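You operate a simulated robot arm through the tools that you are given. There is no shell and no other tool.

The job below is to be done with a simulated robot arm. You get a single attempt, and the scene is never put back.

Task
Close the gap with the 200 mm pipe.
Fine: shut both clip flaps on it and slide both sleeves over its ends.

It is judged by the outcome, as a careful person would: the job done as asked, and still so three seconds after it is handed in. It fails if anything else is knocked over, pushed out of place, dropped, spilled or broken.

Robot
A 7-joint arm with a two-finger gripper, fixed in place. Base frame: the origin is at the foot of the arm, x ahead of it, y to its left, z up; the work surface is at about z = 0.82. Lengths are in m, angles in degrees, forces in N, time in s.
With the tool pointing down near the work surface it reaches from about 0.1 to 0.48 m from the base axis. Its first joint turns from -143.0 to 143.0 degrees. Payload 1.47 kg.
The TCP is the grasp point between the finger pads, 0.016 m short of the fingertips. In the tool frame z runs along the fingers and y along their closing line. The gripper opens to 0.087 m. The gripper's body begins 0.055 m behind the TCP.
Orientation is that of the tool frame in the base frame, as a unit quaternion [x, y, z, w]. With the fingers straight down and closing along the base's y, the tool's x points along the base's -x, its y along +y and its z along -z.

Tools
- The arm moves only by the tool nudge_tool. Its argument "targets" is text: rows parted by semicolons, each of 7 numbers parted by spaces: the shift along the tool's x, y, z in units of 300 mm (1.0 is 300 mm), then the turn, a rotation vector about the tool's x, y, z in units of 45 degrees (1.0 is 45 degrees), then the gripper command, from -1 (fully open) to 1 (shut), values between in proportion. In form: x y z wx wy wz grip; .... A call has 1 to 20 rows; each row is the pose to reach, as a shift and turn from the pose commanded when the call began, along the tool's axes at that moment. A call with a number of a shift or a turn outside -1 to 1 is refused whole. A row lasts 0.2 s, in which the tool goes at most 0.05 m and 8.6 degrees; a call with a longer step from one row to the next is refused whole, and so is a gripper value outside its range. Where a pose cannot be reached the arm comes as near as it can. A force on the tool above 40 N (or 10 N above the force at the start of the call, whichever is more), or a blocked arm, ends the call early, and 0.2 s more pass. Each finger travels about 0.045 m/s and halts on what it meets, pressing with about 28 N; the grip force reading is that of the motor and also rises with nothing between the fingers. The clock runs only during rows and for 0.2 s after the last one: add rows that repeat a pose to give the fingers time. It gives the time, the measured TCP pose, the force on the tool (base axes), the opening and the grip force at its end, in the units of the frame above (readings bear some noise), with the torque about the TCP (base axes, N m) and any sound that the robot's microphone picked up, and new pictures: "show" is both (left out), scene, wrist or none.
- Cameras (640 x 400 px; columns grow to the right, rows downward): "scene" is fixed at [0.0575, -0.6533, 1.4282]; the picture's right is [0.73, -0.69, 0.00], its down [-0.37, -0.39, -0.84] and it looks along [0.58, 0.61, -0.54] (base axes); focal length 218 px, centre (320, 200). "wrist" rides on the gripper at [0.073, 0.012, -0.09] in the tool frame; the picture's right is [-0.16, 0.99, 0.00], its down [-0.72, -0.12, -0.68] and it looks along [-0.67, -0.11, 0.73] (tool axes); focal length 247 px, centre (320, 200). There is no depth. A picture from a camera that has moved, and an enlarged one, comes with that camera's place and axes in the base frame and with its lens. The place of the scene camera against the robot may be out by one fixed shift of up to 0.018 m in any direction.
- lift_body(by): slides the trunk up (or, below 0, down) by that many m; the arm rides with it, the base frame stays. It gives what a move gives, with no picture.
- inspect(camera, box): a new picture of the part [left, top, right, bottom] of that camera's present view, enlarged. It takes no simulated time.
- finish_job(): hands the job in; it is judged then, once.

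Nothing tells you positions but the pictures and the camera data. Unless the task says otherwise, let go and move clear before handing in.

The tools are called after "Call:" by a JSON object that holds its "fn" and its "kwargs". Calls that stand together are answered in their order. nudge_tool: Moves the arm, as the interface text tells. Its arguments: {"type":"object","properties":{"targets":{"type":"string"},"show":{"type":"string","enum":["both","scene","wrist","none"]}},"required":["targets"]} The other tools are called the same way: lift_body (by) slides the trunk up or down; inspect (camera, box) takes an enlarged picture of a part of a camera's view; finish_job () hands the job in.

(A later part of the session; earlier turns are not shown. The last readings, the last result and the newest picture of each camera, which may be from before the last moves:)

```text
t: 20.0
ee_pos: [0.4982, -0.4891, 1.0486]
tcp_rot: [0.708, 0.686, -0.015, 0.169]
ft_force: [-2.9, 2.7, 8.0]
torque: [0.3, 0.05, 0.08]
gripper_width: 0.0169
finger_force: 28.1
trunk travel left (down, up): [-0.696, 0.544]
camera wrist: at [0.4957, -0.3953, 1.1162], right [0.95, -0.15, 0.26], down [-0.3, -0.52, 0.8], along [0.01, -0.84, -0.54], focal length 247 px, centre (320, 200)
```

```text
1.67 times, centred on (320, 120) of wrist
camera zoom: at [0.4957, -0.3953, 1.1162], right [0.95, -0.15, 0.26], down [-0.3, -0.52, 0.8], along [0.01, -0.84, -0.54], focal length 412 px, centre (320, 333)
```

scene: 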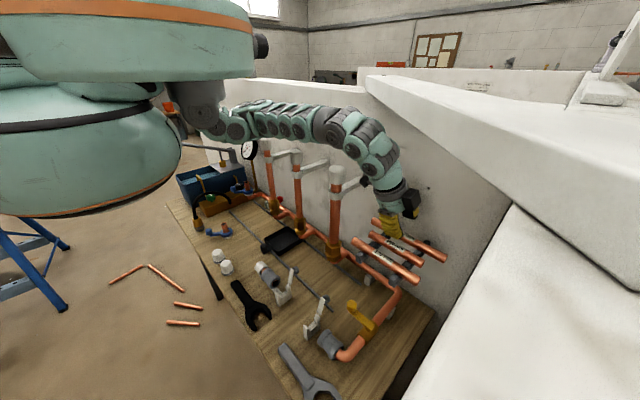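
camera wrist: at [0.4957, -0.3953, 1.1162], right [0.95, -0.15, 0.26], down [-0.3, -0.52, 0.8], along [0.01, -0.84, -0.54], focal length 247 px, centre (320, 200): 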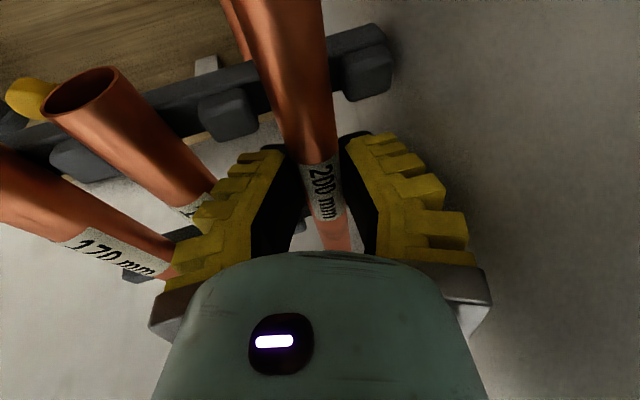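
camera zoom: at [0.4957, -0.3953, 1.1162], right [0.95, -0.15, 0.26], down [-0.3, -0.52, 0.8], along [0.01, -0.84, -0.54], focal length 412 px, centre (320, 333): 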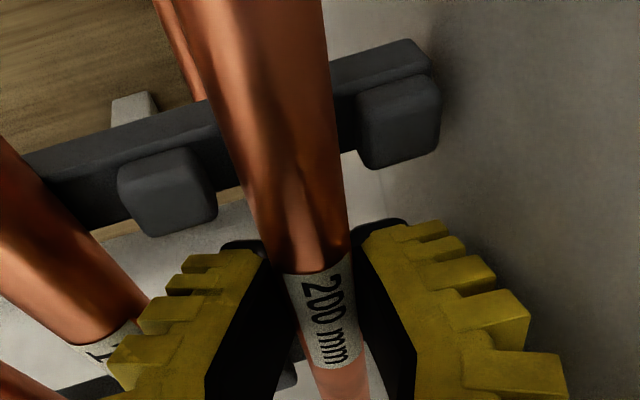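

The fingers closed to only 17 mm with an upward push, so the tips are pinching the pipe's upper side: its axis must be lower, near z 1.028. I reopen slightly, go about 19 mm deeper, and grip again.

Call:
{"fn": "nudge_tool", "kwargs": {"targets": "0 0 0 0 0 0 0.42; 0 0 0 0 0 0 0.42; 0 0 0 0 0 0 0.42; 0 0 0.015 0 0 0 0.42; 0 0.002 0.03 0 0 0 0.42; 0 0.002 0.045 0 0 0 0.42; 0 0.002 0.063 0 0 0 0.42; 0 0.002 0.063 0 0 0 0.42", "show": "wrist"}}

Call:
{"fn": "inspect", "kwargs": {"camera": "wrist", "box": [200, 0, 440, 240]}}

Call:
{"fn": "inspect", "kwargs": {"camera": "scene", "box": [300, 100, 460, 290]}}

```text
t: 21.8
ee_pos: [0.4999, -0.4942, 1.0295]
tcp_rot: [0.708, 0.686, -0.016, 0.168]
ft_force: [-10.0, 1.7, 7.5]
torque: [0.08, -0.28, 0.17]
gripper_width: 0.0279
finger_force: 2.8
trunk travel left (down, up): [-0.696, 0.544]
camera wrist: at [0.4982, -0.4006, 1.0973], right [0.95, -0.16, 0.25], down [-0.3, -0.52, 0.8], along [0.01, -0.84, -0.54], focal length 247 px, centre (320, 200)
```

wrist: 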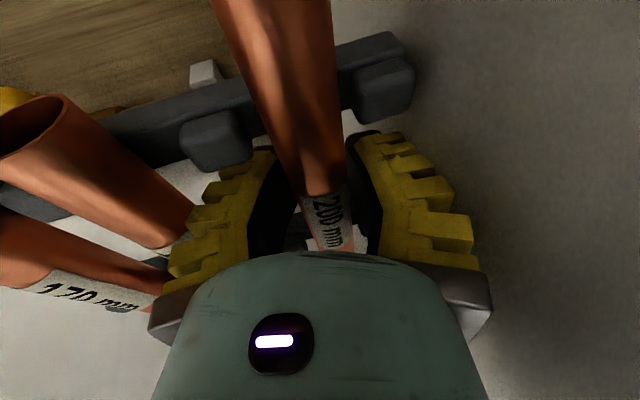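

```text
1.67 times, centred on (320, 120) of wrist
camera zoom: at [0.4982, -0.4006, 1.0973], right [0.95, -0.16, 0.25], down [-0.3, -0.52, 0.8], along [0.01, -0.84, -0.54], focal length 412 px, centre (320, 333)
```

zoom: 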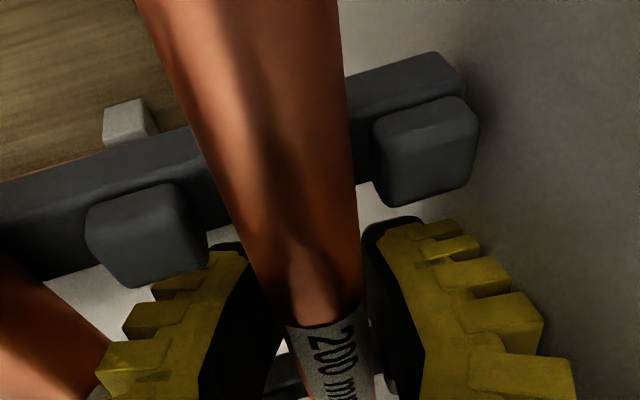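

```text
2.11 times, centred on (380, 195) of scene
camera zoom: at [0.0575, -0.6533, 1.4282], right [0.73, -0.69, 0.0], down [-0.37, -0.39, -0.84], along [0.58, 0.61, -0.54], focal length 460 px, centre (194, 210)
```

zoom: 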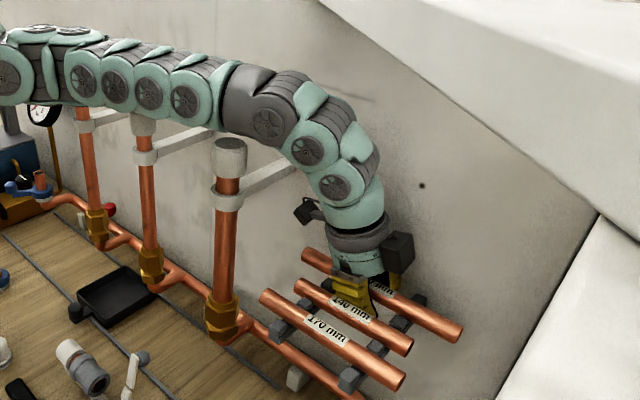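

A small push in -x suggests the far finger is lightly touching the wall. Closing draws it inward, so I close on the pipe now.

Call:
{"fn": "nudge_tool", "kwargs": {"targets": "0 0 0 0 0 0 0.7; 0 0 0 0 0 0 1; 0 0 0 0 0 0 1; 0 0 0 0 0 0 1", "show": "wrist"}}

Call:
{"fn": "inspect", "kwargs": {"camera": "wrist", "box": [200, 0, 440, 240]}}

```text
t: 22.8
ee_pos: [0.502, -0.4945, 1.0289]
tcp_rot: [0.707, 0.687, -0.015, 0.169]
ft_force: [-0.2, -0.1, -1.1]
torque: [0.01, 0.01, 0.0]
gripper_width: 0.006
finger_force: 27.6
trunk travel left (down, up): [-0.696, 0.544]
camera wrist: at [0.5, -0.3994, 1.0973], right [0.95, -0.15, 0.26], down [-0.3, -0.52, 0.8], along [0.01, -0.84, -0.55], focal length 247 px, centre (320, 200)
```

wrist: 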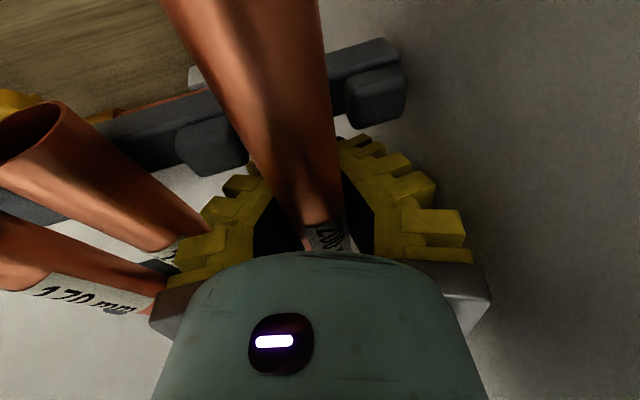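

```text
1.67 times, centred on (320, 120) of wrist
camera zoom: at [0.5, -0.3994, 1.0973], right [0.95, -0.15, 0.26], down [-0.3, -0.52, 0.8], along [0.01, -0.84, -0.55], focal length 412 px, centre (320, 333)
```

zoom: 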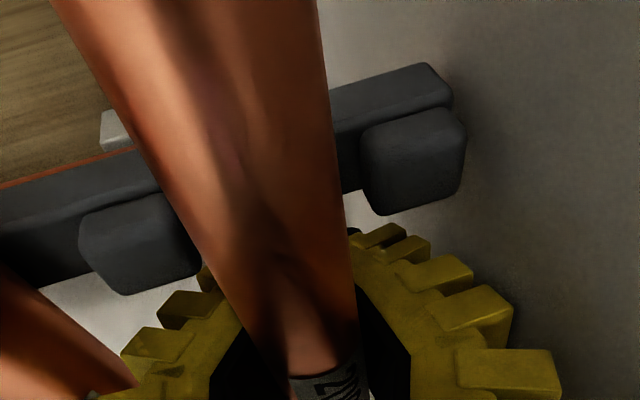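

The fingers shut fully, and the pipe seems to have been squeezed up to sit inside the claw above the tips. I look closely at how it is being held.

Call:
{"fn": "inspect", "kwargs": {"camera": "scene", "box": [340, 190, 450, 280]}}

Call:
{"fn": "inspect", "kwargs": {"camera": "wrist", "box": [240, 100, 440, 280]}}

Call:
{"fn": "inspect", "kwargs": {"camera": "scene", "box": [360, 215, 420, 265]}}

```text
4.44 times, centred on (395, 235) of scene
camera zoom: at [0.0575, -0.6533, 1.4282], right [0.73, -0.69, 0.0], down [-0.37, -0.39, -0.84], along [0.58, 0.61, -0.54], focal length 971 px, centre (-13, 44)
```

zoom: 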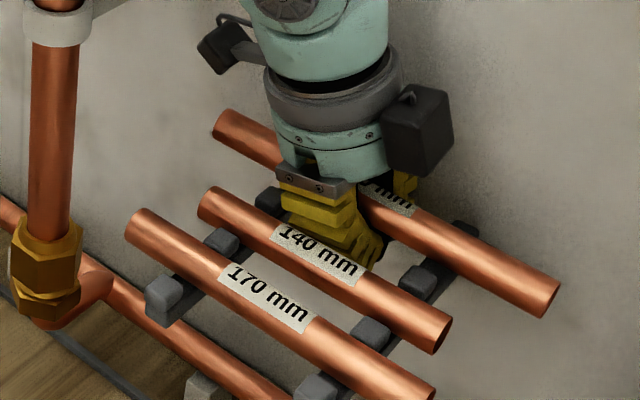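

```text
2.22 times, centred on (340, 190) of wrist
camera zoom: at [0.5, -0.3994, 1.0973], right [0.95, -0.15, 0.26], down [-0.3, -0.52, 0.8], along [0.01, -0.84, -0.55], focal length 549 px, centre (276, 222)
```

zoom: 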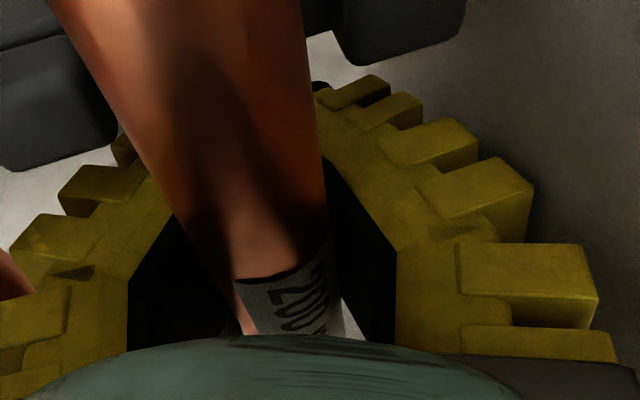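

```text
8.00 times, centred on (390, 240) of scene
camera zoom: at [0.0575, -0.6533, 1.4282], right [0.73, -0.69, 0.0], down [-0.37, -0.39, -0.84], along [0.58, 0.61, -0.54], focal length 1748 px, centre (-240, -120)
```

zoom: 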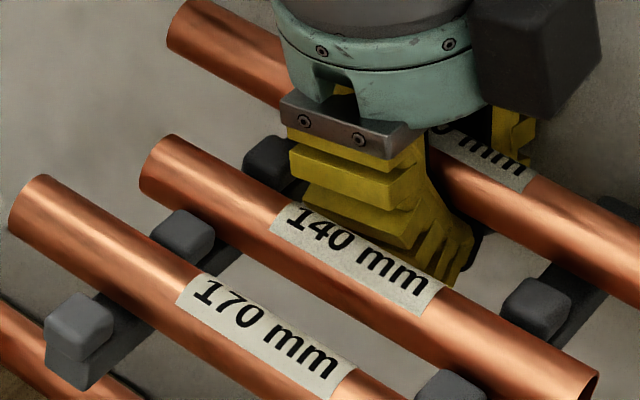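

The flexible fingers have wrapped around the 200 mm pipe, and it is level, unshifted along y and lifted about 7 mm. I raise it straight up slowly and check that it comes along.

Call:
{"fn": "nudge_tool", "kwargs": {"targets": "-0.0127 0.0109 -0.047 0 0 0 1; -0.0254 0.0218 -0.094 0 0 0 1; -0.038 0.0328 -0.1415 0 0 0 1; -0.0507 0.0437 -0.1887 0 0 0 1; -0.0507 0.0437 -0.1887 0 0 0 1", "show": "both"}}

Call:
{"fn": "inspect", "kwargs": {"camera": "scene", "box": [340, 170, 460, 280]}}

```text
t: 24.0
ee_pos: [0.5047, -0.4928, 1.0908]
tcp_rot: [0.707, 0.687, -0.015, 0.169]
ft_force: [0.1, 0.8, -1.2]
torque: [0.02, -0.02, 0.01]
gripper_width: 0.0061
finger_force: 28.0
trunk travel left (down, up): [-0.696, 0.544]
camera wrist: at [0.5007, -0.3991, 1.159], right [0.95, -0.15, 0.26], down [-0.3, -0.52, 0.8], along [0.01, -0.84, -0.55], focal length 247 px, centre (320, 200)
```

scene: 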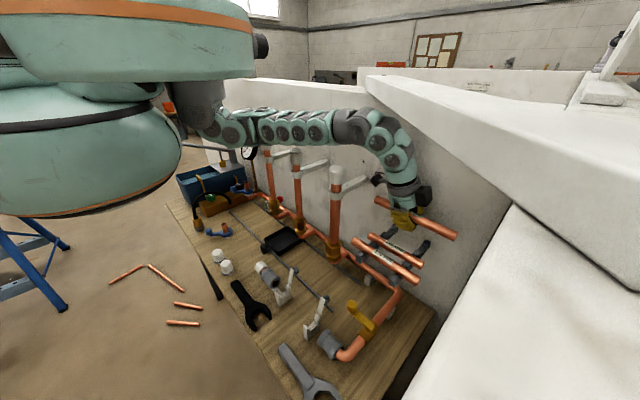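
wrist: 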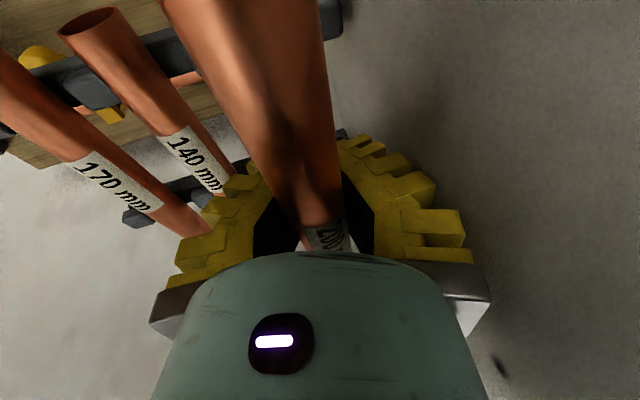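

```text
3.64 times, centred on (400, 225) of scene
camera zoom: at [0.0575, -0.6533, 1.4282], right [0.73, -0.69, 0.0], down [-0.37, -0.39, -0.84], along [0.58, 0.61, -0.54], focal length 794 px, centre (29, 109)
```

zoom: 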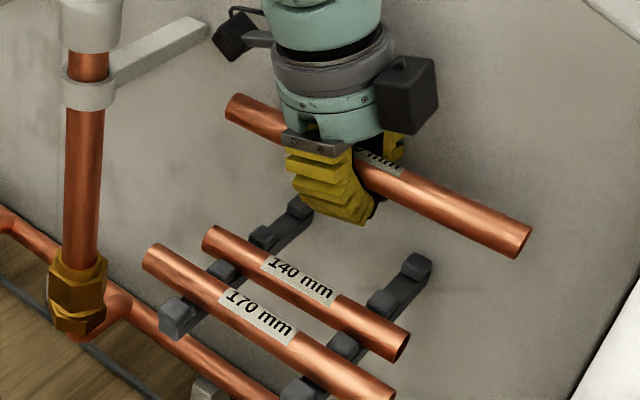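

The pipe is held level and has come off the rack; the other two pipes are undisturbed. I measure how it sits in the hand before carrying it out.

Call:
{"fn": "inspect", "kwargs": {"camera": "wrist", "box": [120, 0, 440, 260]}}

Call:
{"fn": "inspect", "kwargs": {"camera": "scene", "box": [370, 180, 470, 260]}}

```text
1.54 times, centred on (280, 130) of wrist
camera zoom: at [0.5007, -0.3991, 1.159], right [0.95, -0.15, 0.26], down [-0.3, -0.52, 0.8], along [0.01, -0.84, -0.55], focal length 380 px, centre (382, 308)
```

zoom: 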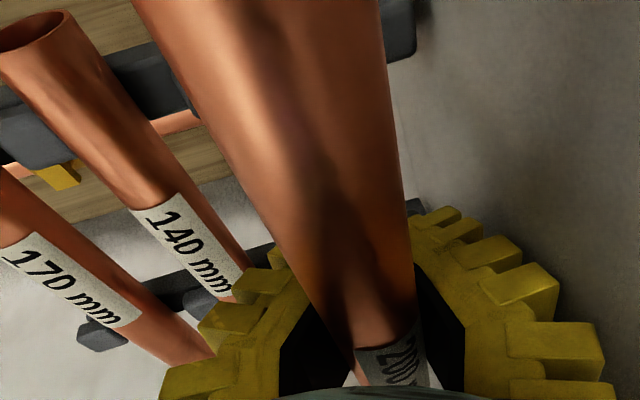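

```text
5.00 times, centred on (420, 220) of scene
camera zoom: at [0.0575, -0.6533, 1.4282], right [0.73, -0.69, 0.0], down [-0.37, -0.39, -0.84], along [0.58, 0.61, -0.54], focal length 1092 px, centre (-180, 100)
```

zoom: 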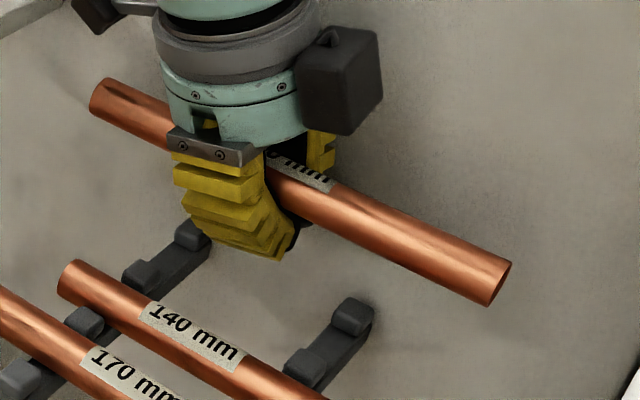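

The pipe is level and centred in the hand. I carry it back over the other pipes, clear of the riser, toward the gap.

Call:
{"fn": "nudge_tool", "kwargs": {"targets": "-0.04 -0.082 -0.03 0 0 0 1; -0.081 -0.164 -0.059 0 0 0 1; -0.087 -0.257 -0.1 0 0 0 1; -0.094 -0.35 -0.141 0 0 0 1; -0.1 -0.443 -0.182 0 0 0 1; -0.02 -0.53 -0.224 0 0 0 1; 0.061 -0.617 -0.266 0 0 0 1; 0.143 -0.704 -0.308 0 0 0 1; 0.143 -0.704 -0.308 0 0 0 1", "show": "both"}}

```text
t: 26.0
ee_pos: [0.3015, -0.4506, 1.1075]
tcp_rot: [0.708, 0.683, -0.022, 0.176]
ft_force: [-0.5, 0.4, -1.2]
torque: [0.0, -0.01, 0.04]
gripper_width: 0.0062
finger_force: 28.1
out of reach, approached as far as the arm can: row 7, 8, 9
trunk travel left (down, up): [-0.696, 0.544]
camera wrist: at [0.2999, -0.3542, 1.173], right [0.95, -0.16, 0.26], down [-0.3, -0.51, 0.81], along [0.01, -0.85, -0.53], focal length 247 px, centre (320, 200)
```

scene: 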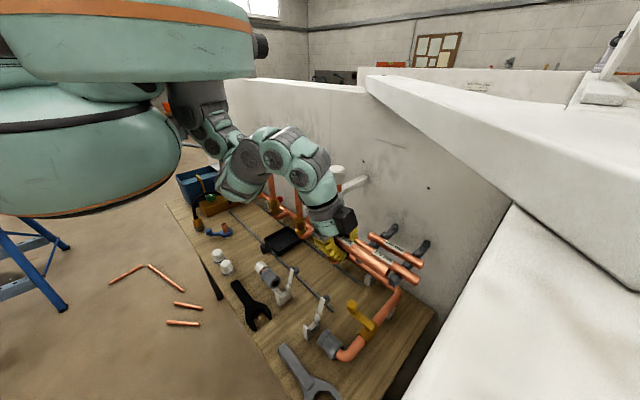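
wrist: 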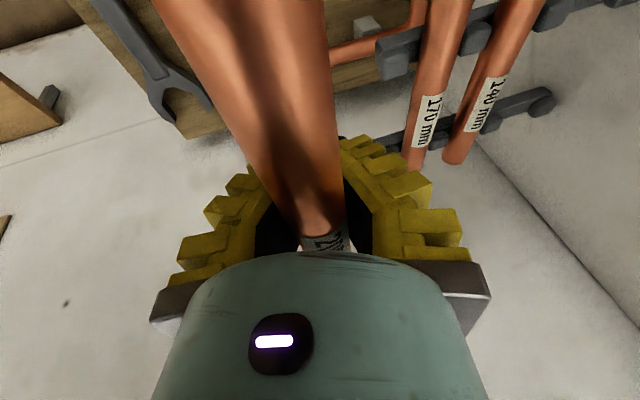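

The arm folded to its limit at this height; lower down it will reach inward. I lower the hand and move over the gap, well above the clips.

Call:
{"fn": "nudge_tool", "kwargs": {"targets": "0.027 -0.022 0.094 0 0 0 1; 0.054 -0.044 0.187 0 0 0 1; 0.127 -0.095 0.196 0 0 0 1; 0.2 -0.145 0.206 0 0 0 1; 0.272 -0.196 0.215 0 0 0 1; 0.344 -0.247 0.224 0 0 0 1; 0.344 -0.247 0.224 0 0 0 1", "show": "both"}}

```text
t: 27.6
ee_pos: [0.2504, -0.3688, 1.0032]
tcp_rot: [0.708, 0.686, -0.015, 0.169]
ft_force: [-0.1, -0.6, 0.1]
torque: [0.04, -0.02, -0.02]
gripper_width: 0.0061
finger_force: 28.3
trunk travel left (down, up): [-0.696, 0.544]
camera wrist: at [0.2483, -0.2753, 1.0713], right [0.95, -0.15, 0.26], down [-0.3, -0.52, 0.8], along [0.01, -0.84, -0.55], focal length 247 px, centre (320, 200)
```

scene: 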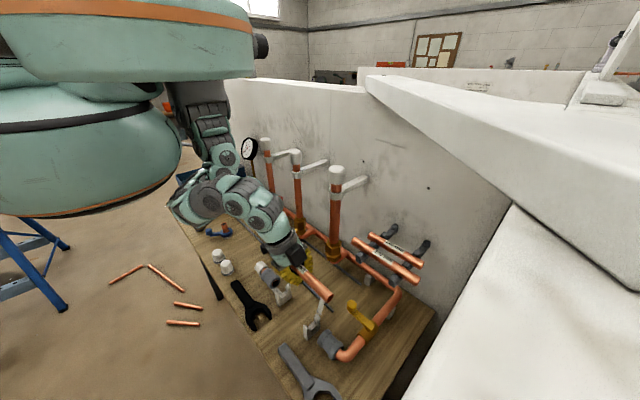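
wrist: 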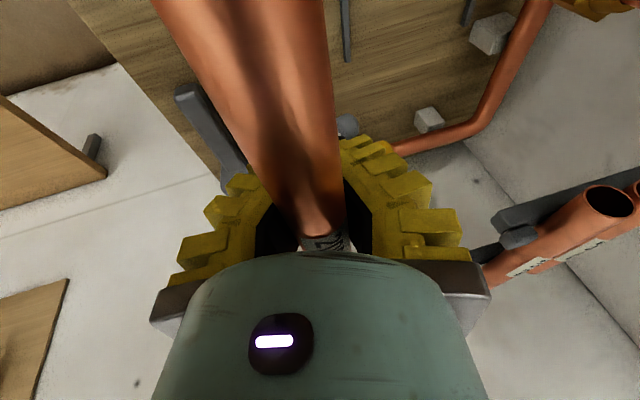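

The pipe is now above the gap. I take detailed pictures of the pipe ends, the sleeves and the clips to work out the alignment.

Call:
{"fn": "inspect", "kwargs": {"camera": "scene", "box": [240, 240, 360, 360]}}

Call:
{"fn": "inspect", "kwargs": {"camera": "scene", "box": [250, 245, 310, 305]}}

Call:
{"fn": "inspect", "kwargs": {"camera": "scene", "box": [300, 290, 370, 370]}}

Call:
{"fn": "inspect", "kwargs": {"camera": "wrist", "box": [140, 0, 460, 260]}}

```text
3.33 times, centred on (300, 300) of scene
camera zoom: at [0.0575, -0.6533, 1.4282], right [0.73, -0.69, 0.0], down [-0.37, -0.39, -0.84], along [0.58, 0.61, -0.54], focal length 728 px, centre (387, -133)
```

zoom: 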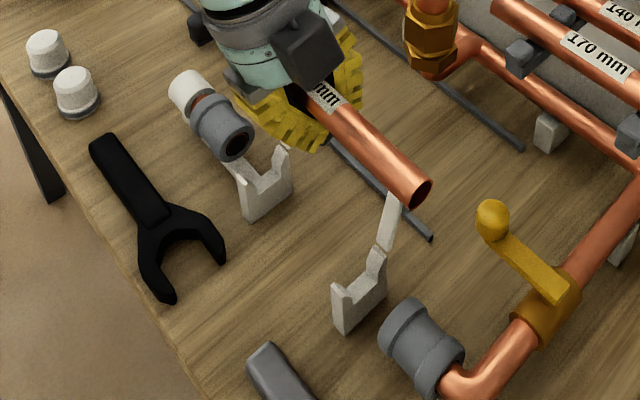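

```text
6.67 times, centred on (280, 275) of scene
camera zoom: at [0.0575, -0.6533, 1.4282], right [0.73, -0.69, 0.0], down [-0.37, -0.39, -0.84], along [0.58, 0.61, -0.54], focal length 1456 px, centre (587, -300)
```

zoom: 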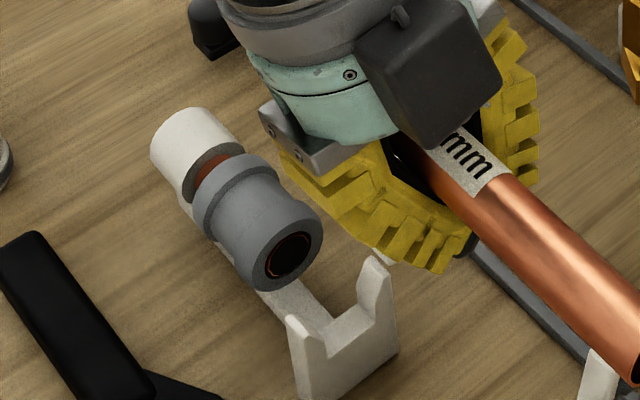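

```text
5.00 times, centred on (335, 330) of scene
camera zoom: at [0.0575, -0.6533, 1.4282], right [0.73, -0.69, 0.0], down [-0.37, -0.39, -0.84], along [0.58, 0.61, -0.54], focal length 1092 px, centre (245, -450)
```

zoom: 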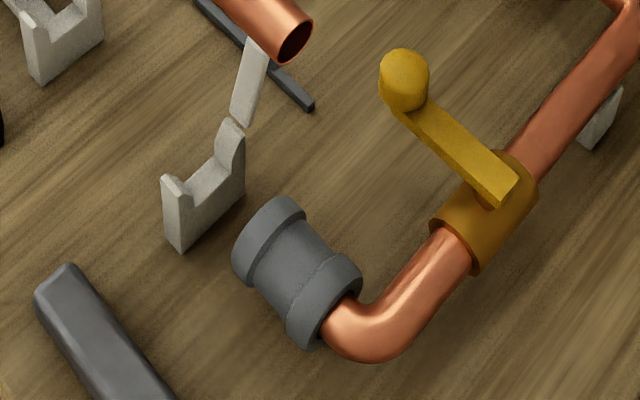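

```text
1.54 times, centred on (300, 130) of wrist
camera zoom: at [0.2483, -0.2753, 1.0713], right [0.95, -0.15, 0.26], down [-0.3, -0.52, 0.8], along [0.01, -0.84, -0.55], focal length 380 px, centre (351, 308)
```

zoom: 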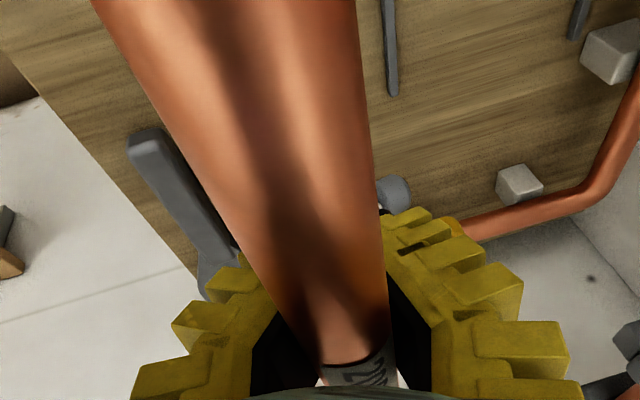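

I'd like a direct wrist-camera view of the right clip and sleeve, so I shift the hand about 8 cm toward -x, staying high.

Call:
{"fn": "nudge_tool", "kwargs": {"targets": "0.038 -0.087 -0.03 0 0 0 1; 0.076 -0.174 -0.06 0 0 0 1; 0.114 -0.26 -0.091 0 0 0 1; 0.114 -0.26 -0.091 0 0 0 1", "show": "both"}}

Call:
{"fn": "inspect", "kwargs": {"camera": "wrist", "box": [300, 20, 500, 180]}}

```text
t: 28.6
ee_pos: [0.1695, -0.3267, 1.0037]
tcp_rot: [0.707, 0.686, -0.015, 0.169]
ft_force: [-0.7, -0.5, -0.1]
torque: [0.04, 0.01, 0.01]
gripper_width: 0.0062
finger_force: 27.8
trunk travel left (down, up): [-0.696, 0.544]
camera wrist: at [0.1674, -0.2333, 1.0721], right [0.95, -0.15, 0.26], down [-0.3, -0.52, 0.8], along [0.01, -0.84, -0.55], focal length 247 px, centre (320, 200)
```

scene: 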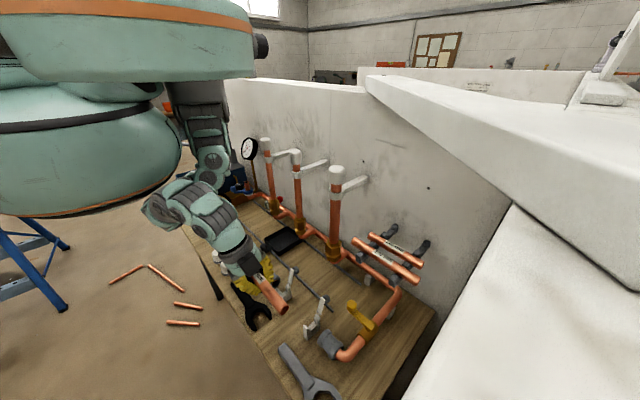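
wrist: 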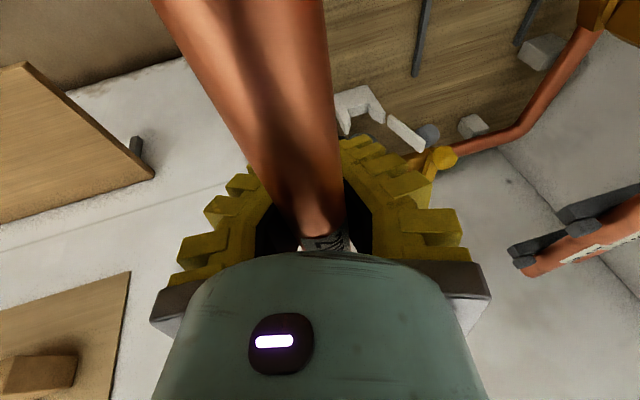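

```text
2.50 times, centred on (400, 100) of wrist
camera zoom: at [0.1674, -0.2333, 1.0721], right [0.95, -0.15, 0.26], down [-0.3, -0.52, 0.8], along [0.01, -0.84, -0.55], focal length 617 px, centre (120, 450)
```

zoom: 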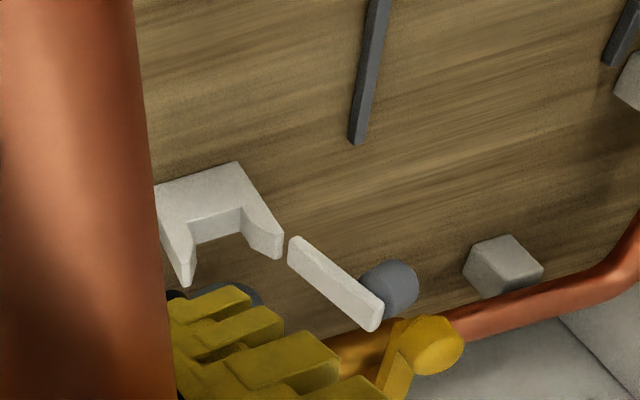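

The wrist view gives the right clip: its saddle centre is at x ≈ 0.243, y ≈ -0.422, with the groove bottom at z ≈ 0.850, so the pipe should seat at z ≈ 0.861. I turn the hand upright about the pipe's axis and move to just above the gap.

Call:
{"fn": "nudge_tool", "kwargs": {"targets": "-0.01 0.05 0.05 0.08 0 -0.022 1; -0.024 0.1 0.11 0.17 0 -0.045 1; -0.036 0.15 0.18 0.24 0 -0.065 1; -0.048 0.199 0.248 0.2706 0 -0.0727 1; -0.048 0.199 0.248 0.2706 0 -0.0727 1", "show": "both"}}

Call:
{"fn": "inspect", "kwargs": {"camera": "scene", "box": [240, 240, 360, 360]}}

```text
t: 29.8
ee_pos: [0.2455, -0.3612, 0.9511]
tcp_rot: [0.701, 0.701, -0.092, 0.092]
ft_force: [0.7, -0.5, -0.9]
torque: [0.07, 0.0, 0.02]
gripper_width: 0.0057
finger_force: 28.0
trunk travel left (down, up): [-0.696, 0.544]
camera wrist: at [0.2581, -0.2672, 1.0168], right [0.99, -0.15, 0.04], down [-0.12, -0.52, 0.84], along [-0.11, -0.84, -0.53], focal length 247 px, centre (320, 200)
```

scene: 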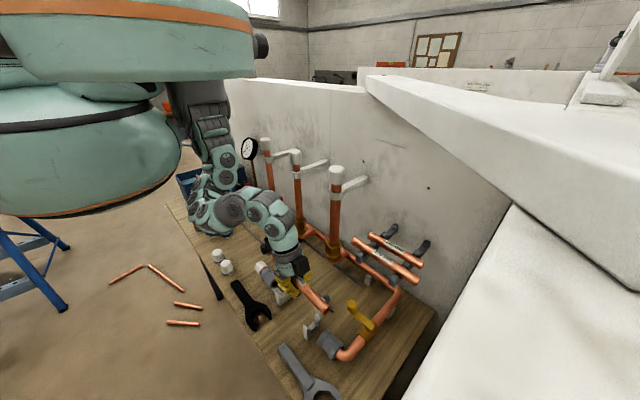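
wrist: 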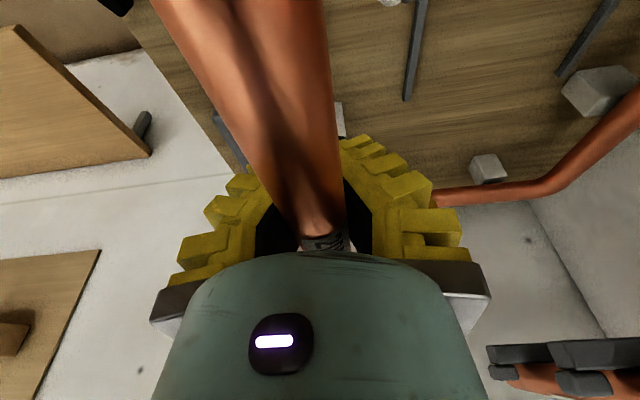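

```text
3.33 times, centred on (300, 300) of scene
camera zoom: at [0.0575, -0.6533, 1.4282], right [0.73, -0.69, 0.0], down [-0.37, -0.39, -0.84], along [0.58, 0.61, -0.54], focal length 728 px, centre (387, -133)
```

zoom: 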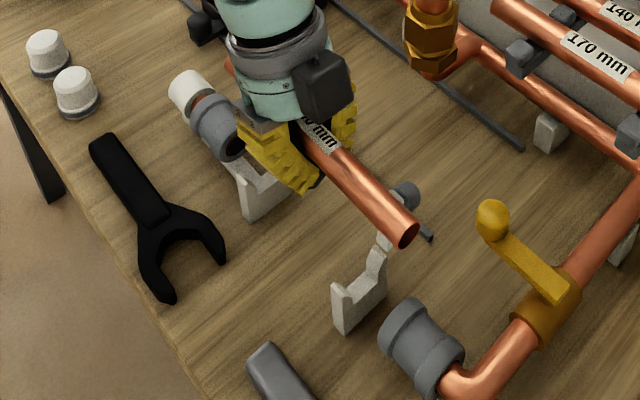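

The pipe is parallel to the sleeves; scene measurements say it needs about +7.5 mm in y and -2 mm in x. I apply that and lower it to just above the clip prongs, then check again.

Call:
{"fn": "nudge_tool", "kwargs": {"targets": "0.0241 -0.0067 -0.0065 0 0 0 1; 0.0423 -0.0067 0.0615 0 0 0 1; 0.0605 -0.0067 0.1295 0 0 0 1; 0.0787 -0.0067 0.1975 0 0 0 1; 0.0968 -0.0067 0.2655 0 0 0 1; 0.0968 -0.0067 0.2655 0 0 0 1", "show": "wrist"}}

Call:
{"fn": "inspect", "kwargs": {"camera": "scene", "box": [240, 240, 360, 360]}}

Call:
{"fn": "inspect", "kwargs": {"camera": "scene", "box": [300, 290, 360, 350]}}

Call:
{"fn": "inspect", "kwargs": {"camera": "scene", "box": [250, 245, 310, 305]}}

```text
t: 31.2
ee_pos: [0.2435, -0.3534, 0.8666]
tcp_rot: [0.701, 0.701, -0.092, 0.093]
ft_force: [-0.1, 0.1, -0.9]
torque: [-0.02, -0.02, 0.0]
gripper_width: 0.0059
finger_force: 28.1
trunk travel left (down, up): [-0.696, 0.544]
camera wrist: at [0.2556, -0.2599, 0.9326], right [0.99, -0.15, 0.04], down [-0.12, -0.52, 0.84], along [-0.11, -0.84, -0.53], focal length 247 px, centre (320, 200)
```

wrist: 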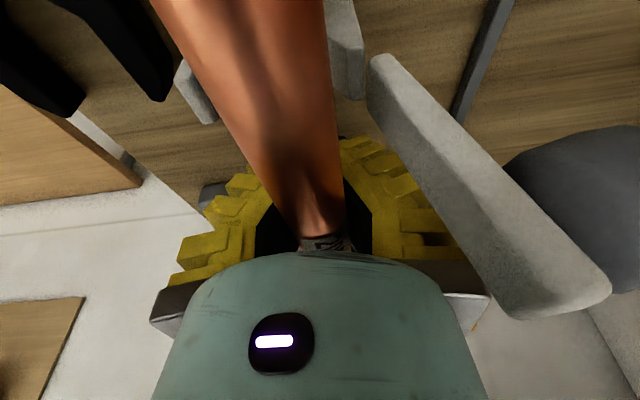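

```text
3.33 times, centred on (300, 300) of scene
camera zoom: at [0.0575, -0.6533, 1.4282], right [0.73, -0.69, 0.0], down [-0.37, -0.39, -0.84], along [0.58, 0.61, -0.54], focal length 728 px, centre (387, -133)
```

zoom: 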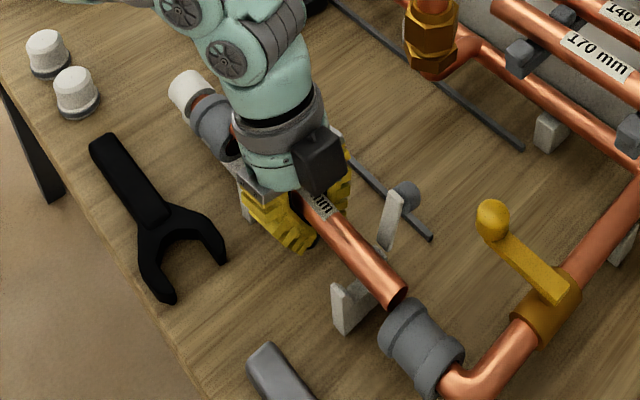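

```text
6.67 times, centred on (330, 320) of scene
camera zoom: at [0.0575, -0.6533, 1.4282], right [0.73, -0.69, 0.0], down [-0.37, -0.39, -0.84], along [0.58, 0.61, -0.54], focal length 1456 px, centre (253, -600)
```

zoom: 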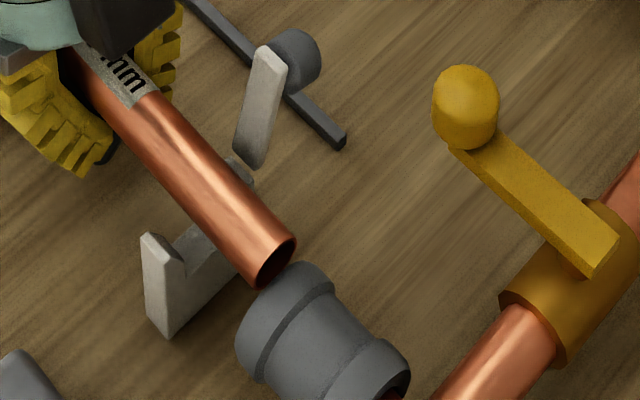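

```text
6.67 times, centred on (280, 275) of scene
camera zoom: at [0.0575, -0.6533, 1.4282], right [0.73, -0.69, 0.0], down [-0.37, -0.39, -0.84], along [0.58, 0.61, -0.54], focal length 1456 px, centre (587, -300)
```

zoom: 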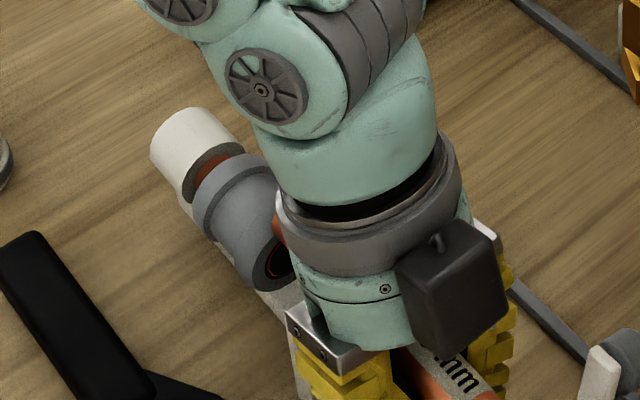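

The pipe is centred within about a millimetre, both ends about 7 mm short of the sleeve faces, and lined up with the clip grooves. I lower it another 20 mm between the prongs, watching the force.

Call:
{"fn": "nudge_tool", "kwargs": {"targets": "0.0043 0 0.0161 0 0 0 1; 0.0086 0 0.0322 0 0 0 1; 0.0129 0 0.0483 0 0 0 1; 0.0172 0 0.0644 0 0 0 1; 0.0172 0 0.0644 0 0 0 1", "show": "wrist"}}

Call:
{"fn": "inspect", "kwargs": {"camera": "scene", "box": [300, 290, 360, 350]}}

Call:
{"fn": "inspect", "kwargs": {"camera": "scene", "box": [240, 240, 360, 360]}}

```text
t: 32.4
ee_pos: [0.2421, -0.3537, 0.8463]
tcp_rot: [0.701, 0.701, -0.092, 0.092]
ft_force: [-0.3, 0.1, -1.3]
torque: [0.0, -0.02, -0.03]
gripper_width: 0.0061
finger_force: 27.9
trunk travel left (down, up): [-0.696, 0.544]
camera wrist: at [0.2542, -0.2596, 0.9132], right [0.99, -0.15, 0.04], down [-0.12, -0.52, 0.84], along [-0.11, -0.84, -0.53], focal length 247 px, centre (320, 200)
```

wrist: 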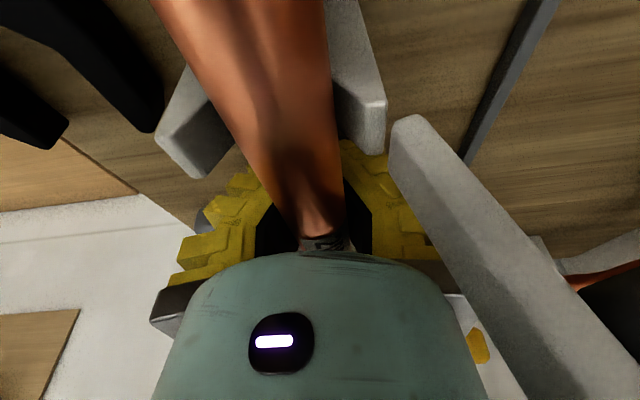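

```text
6.67 times, centred on (330, 320) of scene
camera zoom: at [0.0575, -0.6533, 1.4282], right [0.73, -0.69, 0.0], down [-0.37, -0.39, -0.84], along [0.58, 0.61, -0.54], focal length 1456 px, centre (253, -600)
```

zoom: 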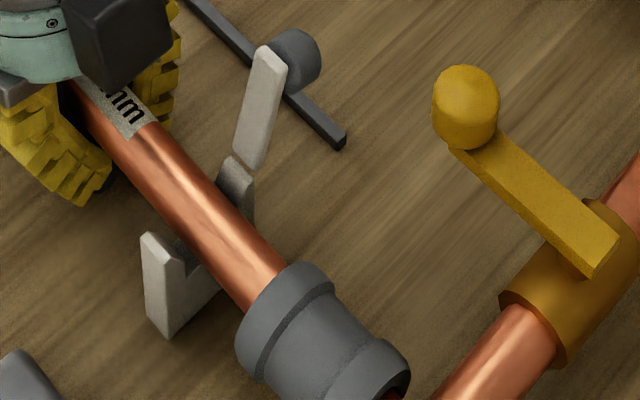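

```text
3.33 times, centred on (300, 300) of scene
camera zoom: at [0.0575, -0.6533, 1.4282], right [0.73, -0.69, 0.0], down [-0.37, -0.39, -0.84], along [0.58, 0.61, -0.54], focal length 728 px, centre (387, -133)
```

zoom: 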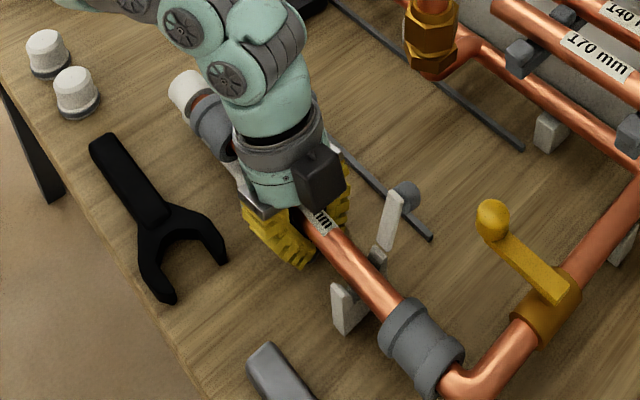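

No contact so far and the pipe is between the prongs at both clips, about 8 mm above its seat; the fingertips are near the board. I lower 3 mm more and open slowly so the pipe settles into the grooves.

Call:
{"fn": "nudge_tool", "kwargs": {"targets": "0.0026 0 0.0097 0 0 0 1; 0.0026 0 0.0097 0 0 0 0.8; 0.0026 0 0.0097 0 0 0 0.6; 0.0026 0 0.0097 0 0 0 0.4; 0.0026 0 0.0097 0 0 0 0.25; 0.0026 0 0.0097 0 0 0 0.1; 0.0026 0 0.0097 0 0 0 0; 0.0026 0 0.0097 0 0 0 0", "show": "wrist"}}

Call:
{"fn": "inspect", "kwargs": {"camera": "scene", "box": [240, 240, 360, 360]}}

Call:
{"fn": "inspect", "kwargs": {"camera": "scene", "box": [300, 290, 360, 350]}}

```text
t: 34.2
ee_pos: [0.2416, -0.3531, 0.8432]
tcp_rot: [0.701, 0.701, -0.091, 0.092]
ft_force: [-0.3, -0.2, 0.0]
torque: [-0.04, 0.01, 0.0]
gripper_width: 0.0491
finger_force: 3.7
trunk travel left (down, up): [-0.696, 0.544]
camera wrist: at [0.2537, -0.2593, 0.91], right [0.99, -0.15, 0.04], down [-0.12, -0.52, 0.84], along [-0.11, -0.84, -0.53], focal length 247 px, centre (320, 200)
```

wrist: 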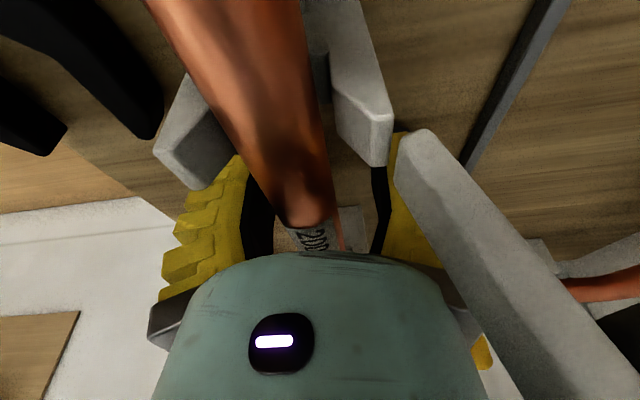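

```text
3.33 times, centred on (300, 300) of scene
camera zoom: at [0.0575, -0.6533, 1.4282], right [0.73, -0.69, 0.0], down [-0.37, -0.39, -0.84], along [0.58, 0.61, -0.54], focal length 728 px, centre (387, -133)
```

zoom: 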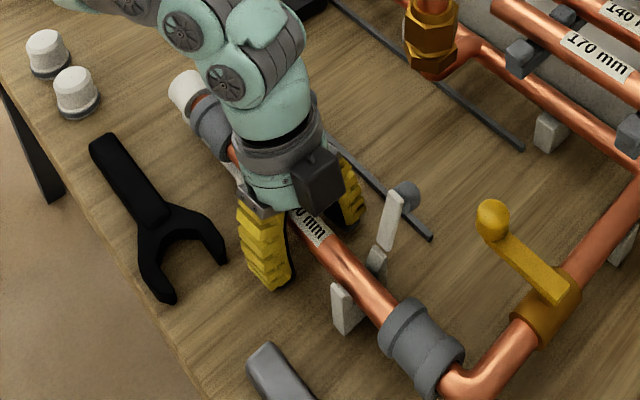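

```text
6.67 times, centred on (330, 320) of scene
camera zoom: at [0.0575, -0.6533, 1.4282], right [0.73, -0.69, 0.0], down [-0.37, -0.39, -0.84], along [0.58, 0.61, -0.54], focal length 1456 px, centre (253, -600)
```

zoom: 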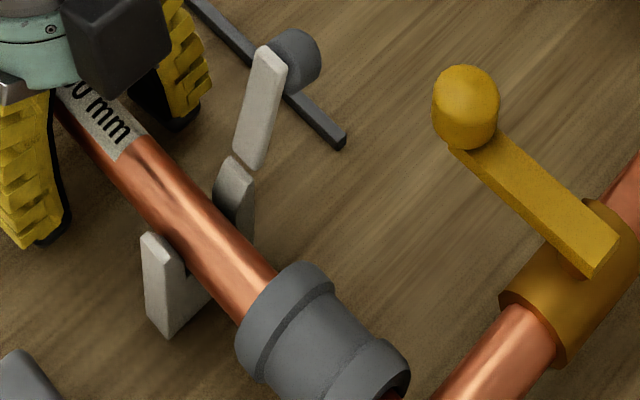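

The pipe has settled into both clips and the hand is free of its weight. I rise straight up and look at the seating of both ends.

Call:
{"fn": "nudge_tool", "kwargs": {"targets": "-0.0172 0 -0.0644 0 0 0 0; -0.0387 0 -0.145 0 0 0 0; -0.071 0 -0.266 0 0 0 0; -0.1032 0 -0.3863 0 0 0 0; -0.135 0 -0.507 0 0 0 0; -0.135 0 -0.507 0 0 0 0", "show": "both"}}

Call:
{"fn": "inspect", "kwargs": {"camera": "scene", "box": [240, 240, 360, 360]}}

Call:
{"fn": "inspect", "kwargs": {"camera": "wrist", "box": [200, 0, 440, 200]}}

```text
t: 35.6
ee_pos: [0.2403, -0.3508, 1.0002]
tcp_rot: [0.702, 0.7, -0.092, 0.092]
ft_force: [-0.6, -0.2, 0.1]
torque: [-0.01, -0.04, 0.01]
gripper_width: 0.0491
finger_force: 3.6
trunk travel left (down, up): [-0.696, 0.544]
camera wrist: at [0.2531, -0.2578, 1.0676], right [0.99, -0.16, 0.04], down [-0.12, -0.52, 0.84], along [-0.11, -0.84, -0.54], focal length 247 px, centre (320, 200)
```

scene: 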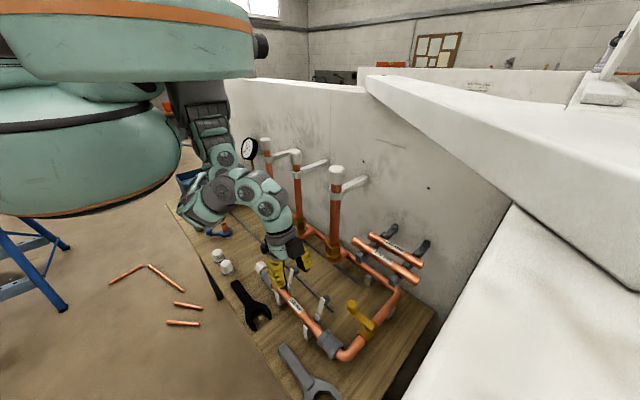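
wrist: 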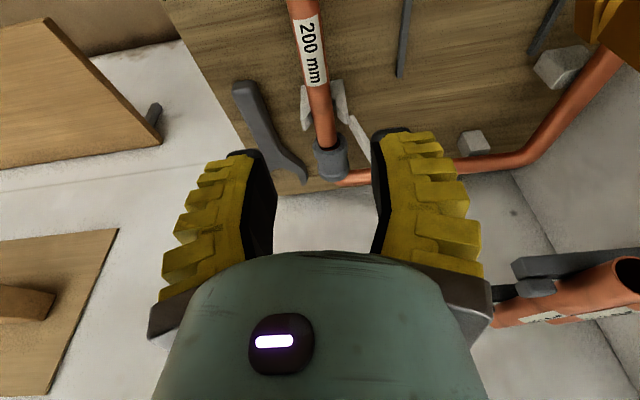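

```text
3.33 times, centred on (300, 300) of scene
camera zoom: at [0.0575, -0.6533, 1.4282], right [0.73, -0.69, 0.0], down [-0.37, -0.39, -0.84], along [0.58, 0.61, -0.54], focal length 728 px, centre (387, -133)
```

zoom: 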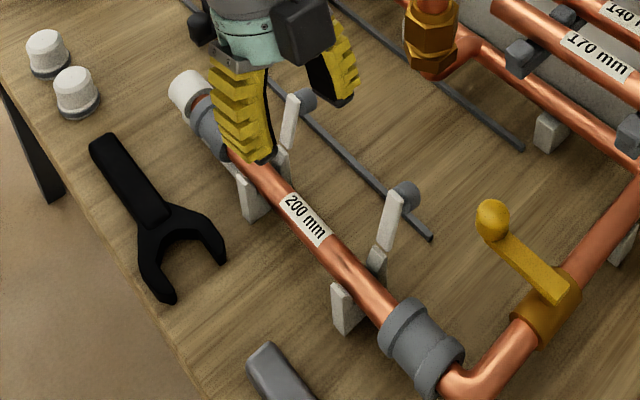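

```text
2.00 times, centred on (320, 100) of wrist
camera zoom: at [0.2531, -0.2578, 1.0676], right [0.99, -0.16, 0.04], down [-0.12, -0.52, 0.84], along [-0.11, -0.84, -0.54], focal length 494 px, centre (320, 400)
```

zoom: 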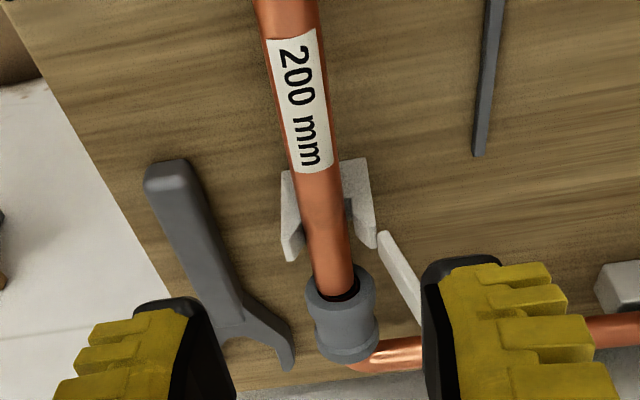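

The 200 mm pipe is seated between the sleeves. Next come the flaps: I close the fingers to use them as a pusher and move to the +x side of the right clip's flap, still high.

Call:
{"fn": "nudge_tool", "kwargs": {"targets": "-0.0475 0.079 0.0127 -0.083 0.083 0.011 0.5; -0.095 0.158 0.0254 -0.166 0.166 0.022 1; -0.1425 0.2375 0.038 -0.249 0.249 0.033 1; -0.19 0.3167 0.0508 -0.3314 0.331 0.0436 1; -0.19 0.3167 0.0508 -0.3314 0.331 0.0436 1", "show": "both"}}

Call:
{"fn": "inspect", "kwargs": {"camera": "scene", "box": [250, 220, 390, 360]}}

```text
t: 36.8
ee_pos: [0.3365, -0.4111, 1.0003]
tcp_rot: [0.701, 0.701, 0.092, 0.092]
ft_force: [-0.3, 0.4, 0.5]
torque: [0.05, 0.0, -0.01]
gripper_width: 0.0001
finger_force: 27.8
trunk travel left (down, up): [-0.696, 0.544]
camera wrist: at [0.3251, -0.3388, 1.0889], right [0.95, -0.16, 0.26], down [-0.29, -0.72, 0.63], along [0.09, -0.67, -0.74], focal length 247 px, centre (320, 200)
```

scene: 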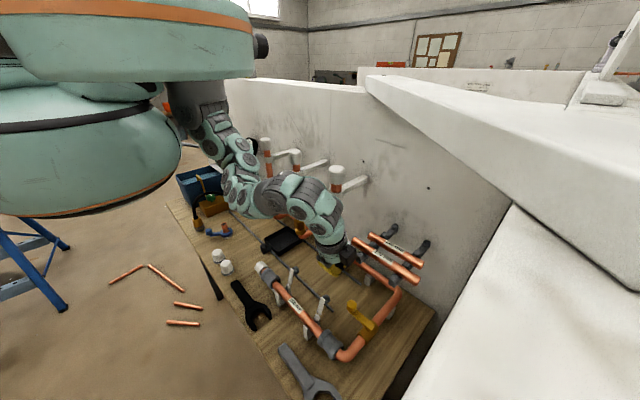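
wrist: 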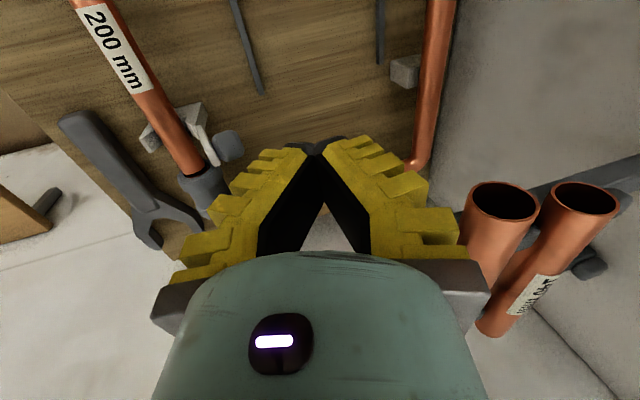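

```text
2.86 times, centred on (320, 290) of scene
camera zoom: at [0.0575, -0.6533, 1.4282], right [0.73, -0.69, 0.0], down [-0.37, -0.39, -0.84], along [0.58, 0.61, -0.54], focal length 624 px, centre (320, -57)
```

zoom: 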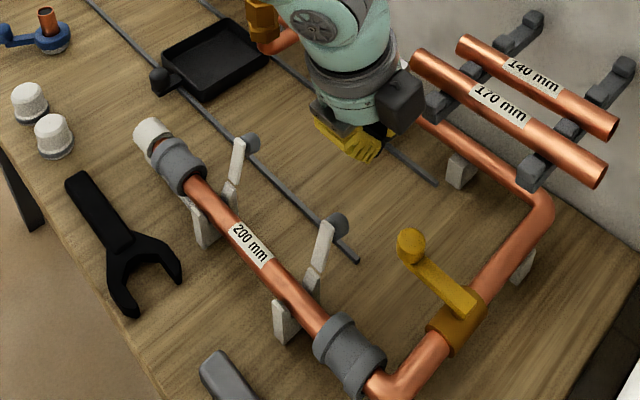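

Pipe seating looks right at both clips. I lower the closed fingers beside the right flap's knob, on its +x side.

Call:
{"fn": "nudge_tool", "kwargs": {"targets": "-0.0167 0.0273 0.0073 0 0 0 1; -0.0167 0.0057 0.088 0 0 0 1; -0.0167 -0.0158 0.1685 0 0 0 1; -0.0167 -0.0373 0.249 0 0 0 1; -0.0167 -0.0373 0.249 0 0 0 1", "show": "both"}}

Call:
{"fn": "inspect", "kwargs": {"camera": "scene", "box": [280, 240, 380, 340]}}

```text
t: 38.0
ee_pos: [0.3438, -0.4181, 0.9259]
tcp_rot: [0.701, 0.701, 0.092, 0.093]
ft_force: [0.3, -0.7, 0.0]
torque: [0.02, 0.02, 0.0]
gripper_width: 0.0
finger_force: 27.9
trunk travel left (down, up): [-0.696, 0.544]
camera wrist: at [0.3332, -0.3438, 1.0152], right [0.95, -0.16, 0.26], down [-0.29, -0.72, 0.63], along [0.09, -0.67, -0.74], focal length 247 px, centre (320, 200)
```

scene: 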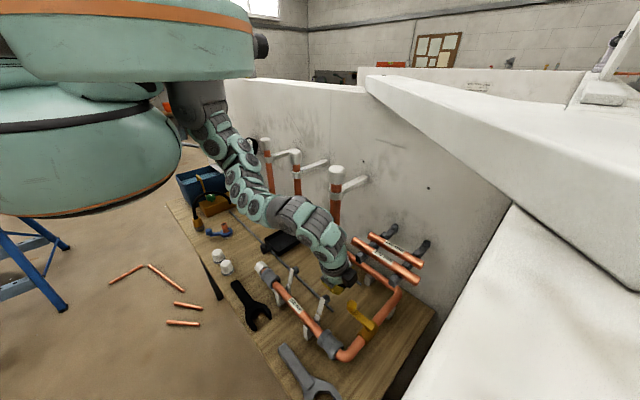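
wrist: 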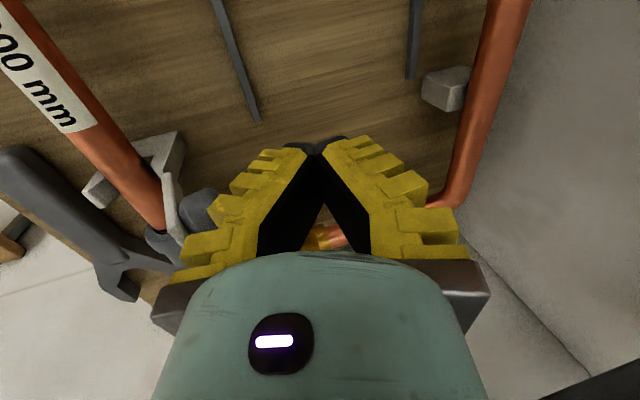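

```text
4.00 times, centred on (330, 290) of scene
camera zoom: at [0.0575, -0.6533, 1.4282], right [0.73, -0.69, 0.0], down [-0.37, -0.39, -0.84], along [0.58, 0.61, -0.54], focal length 874 px, centre (280, -160)
```

zoom: 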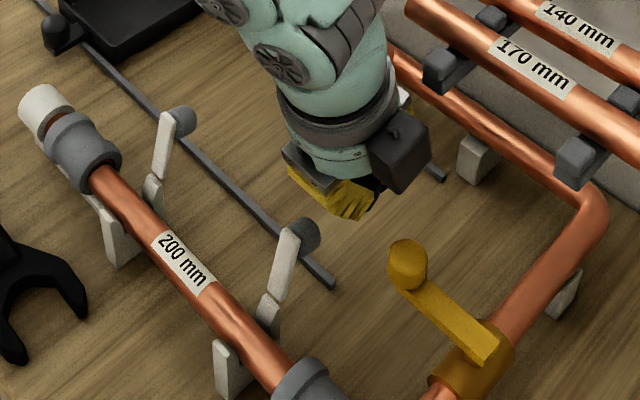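

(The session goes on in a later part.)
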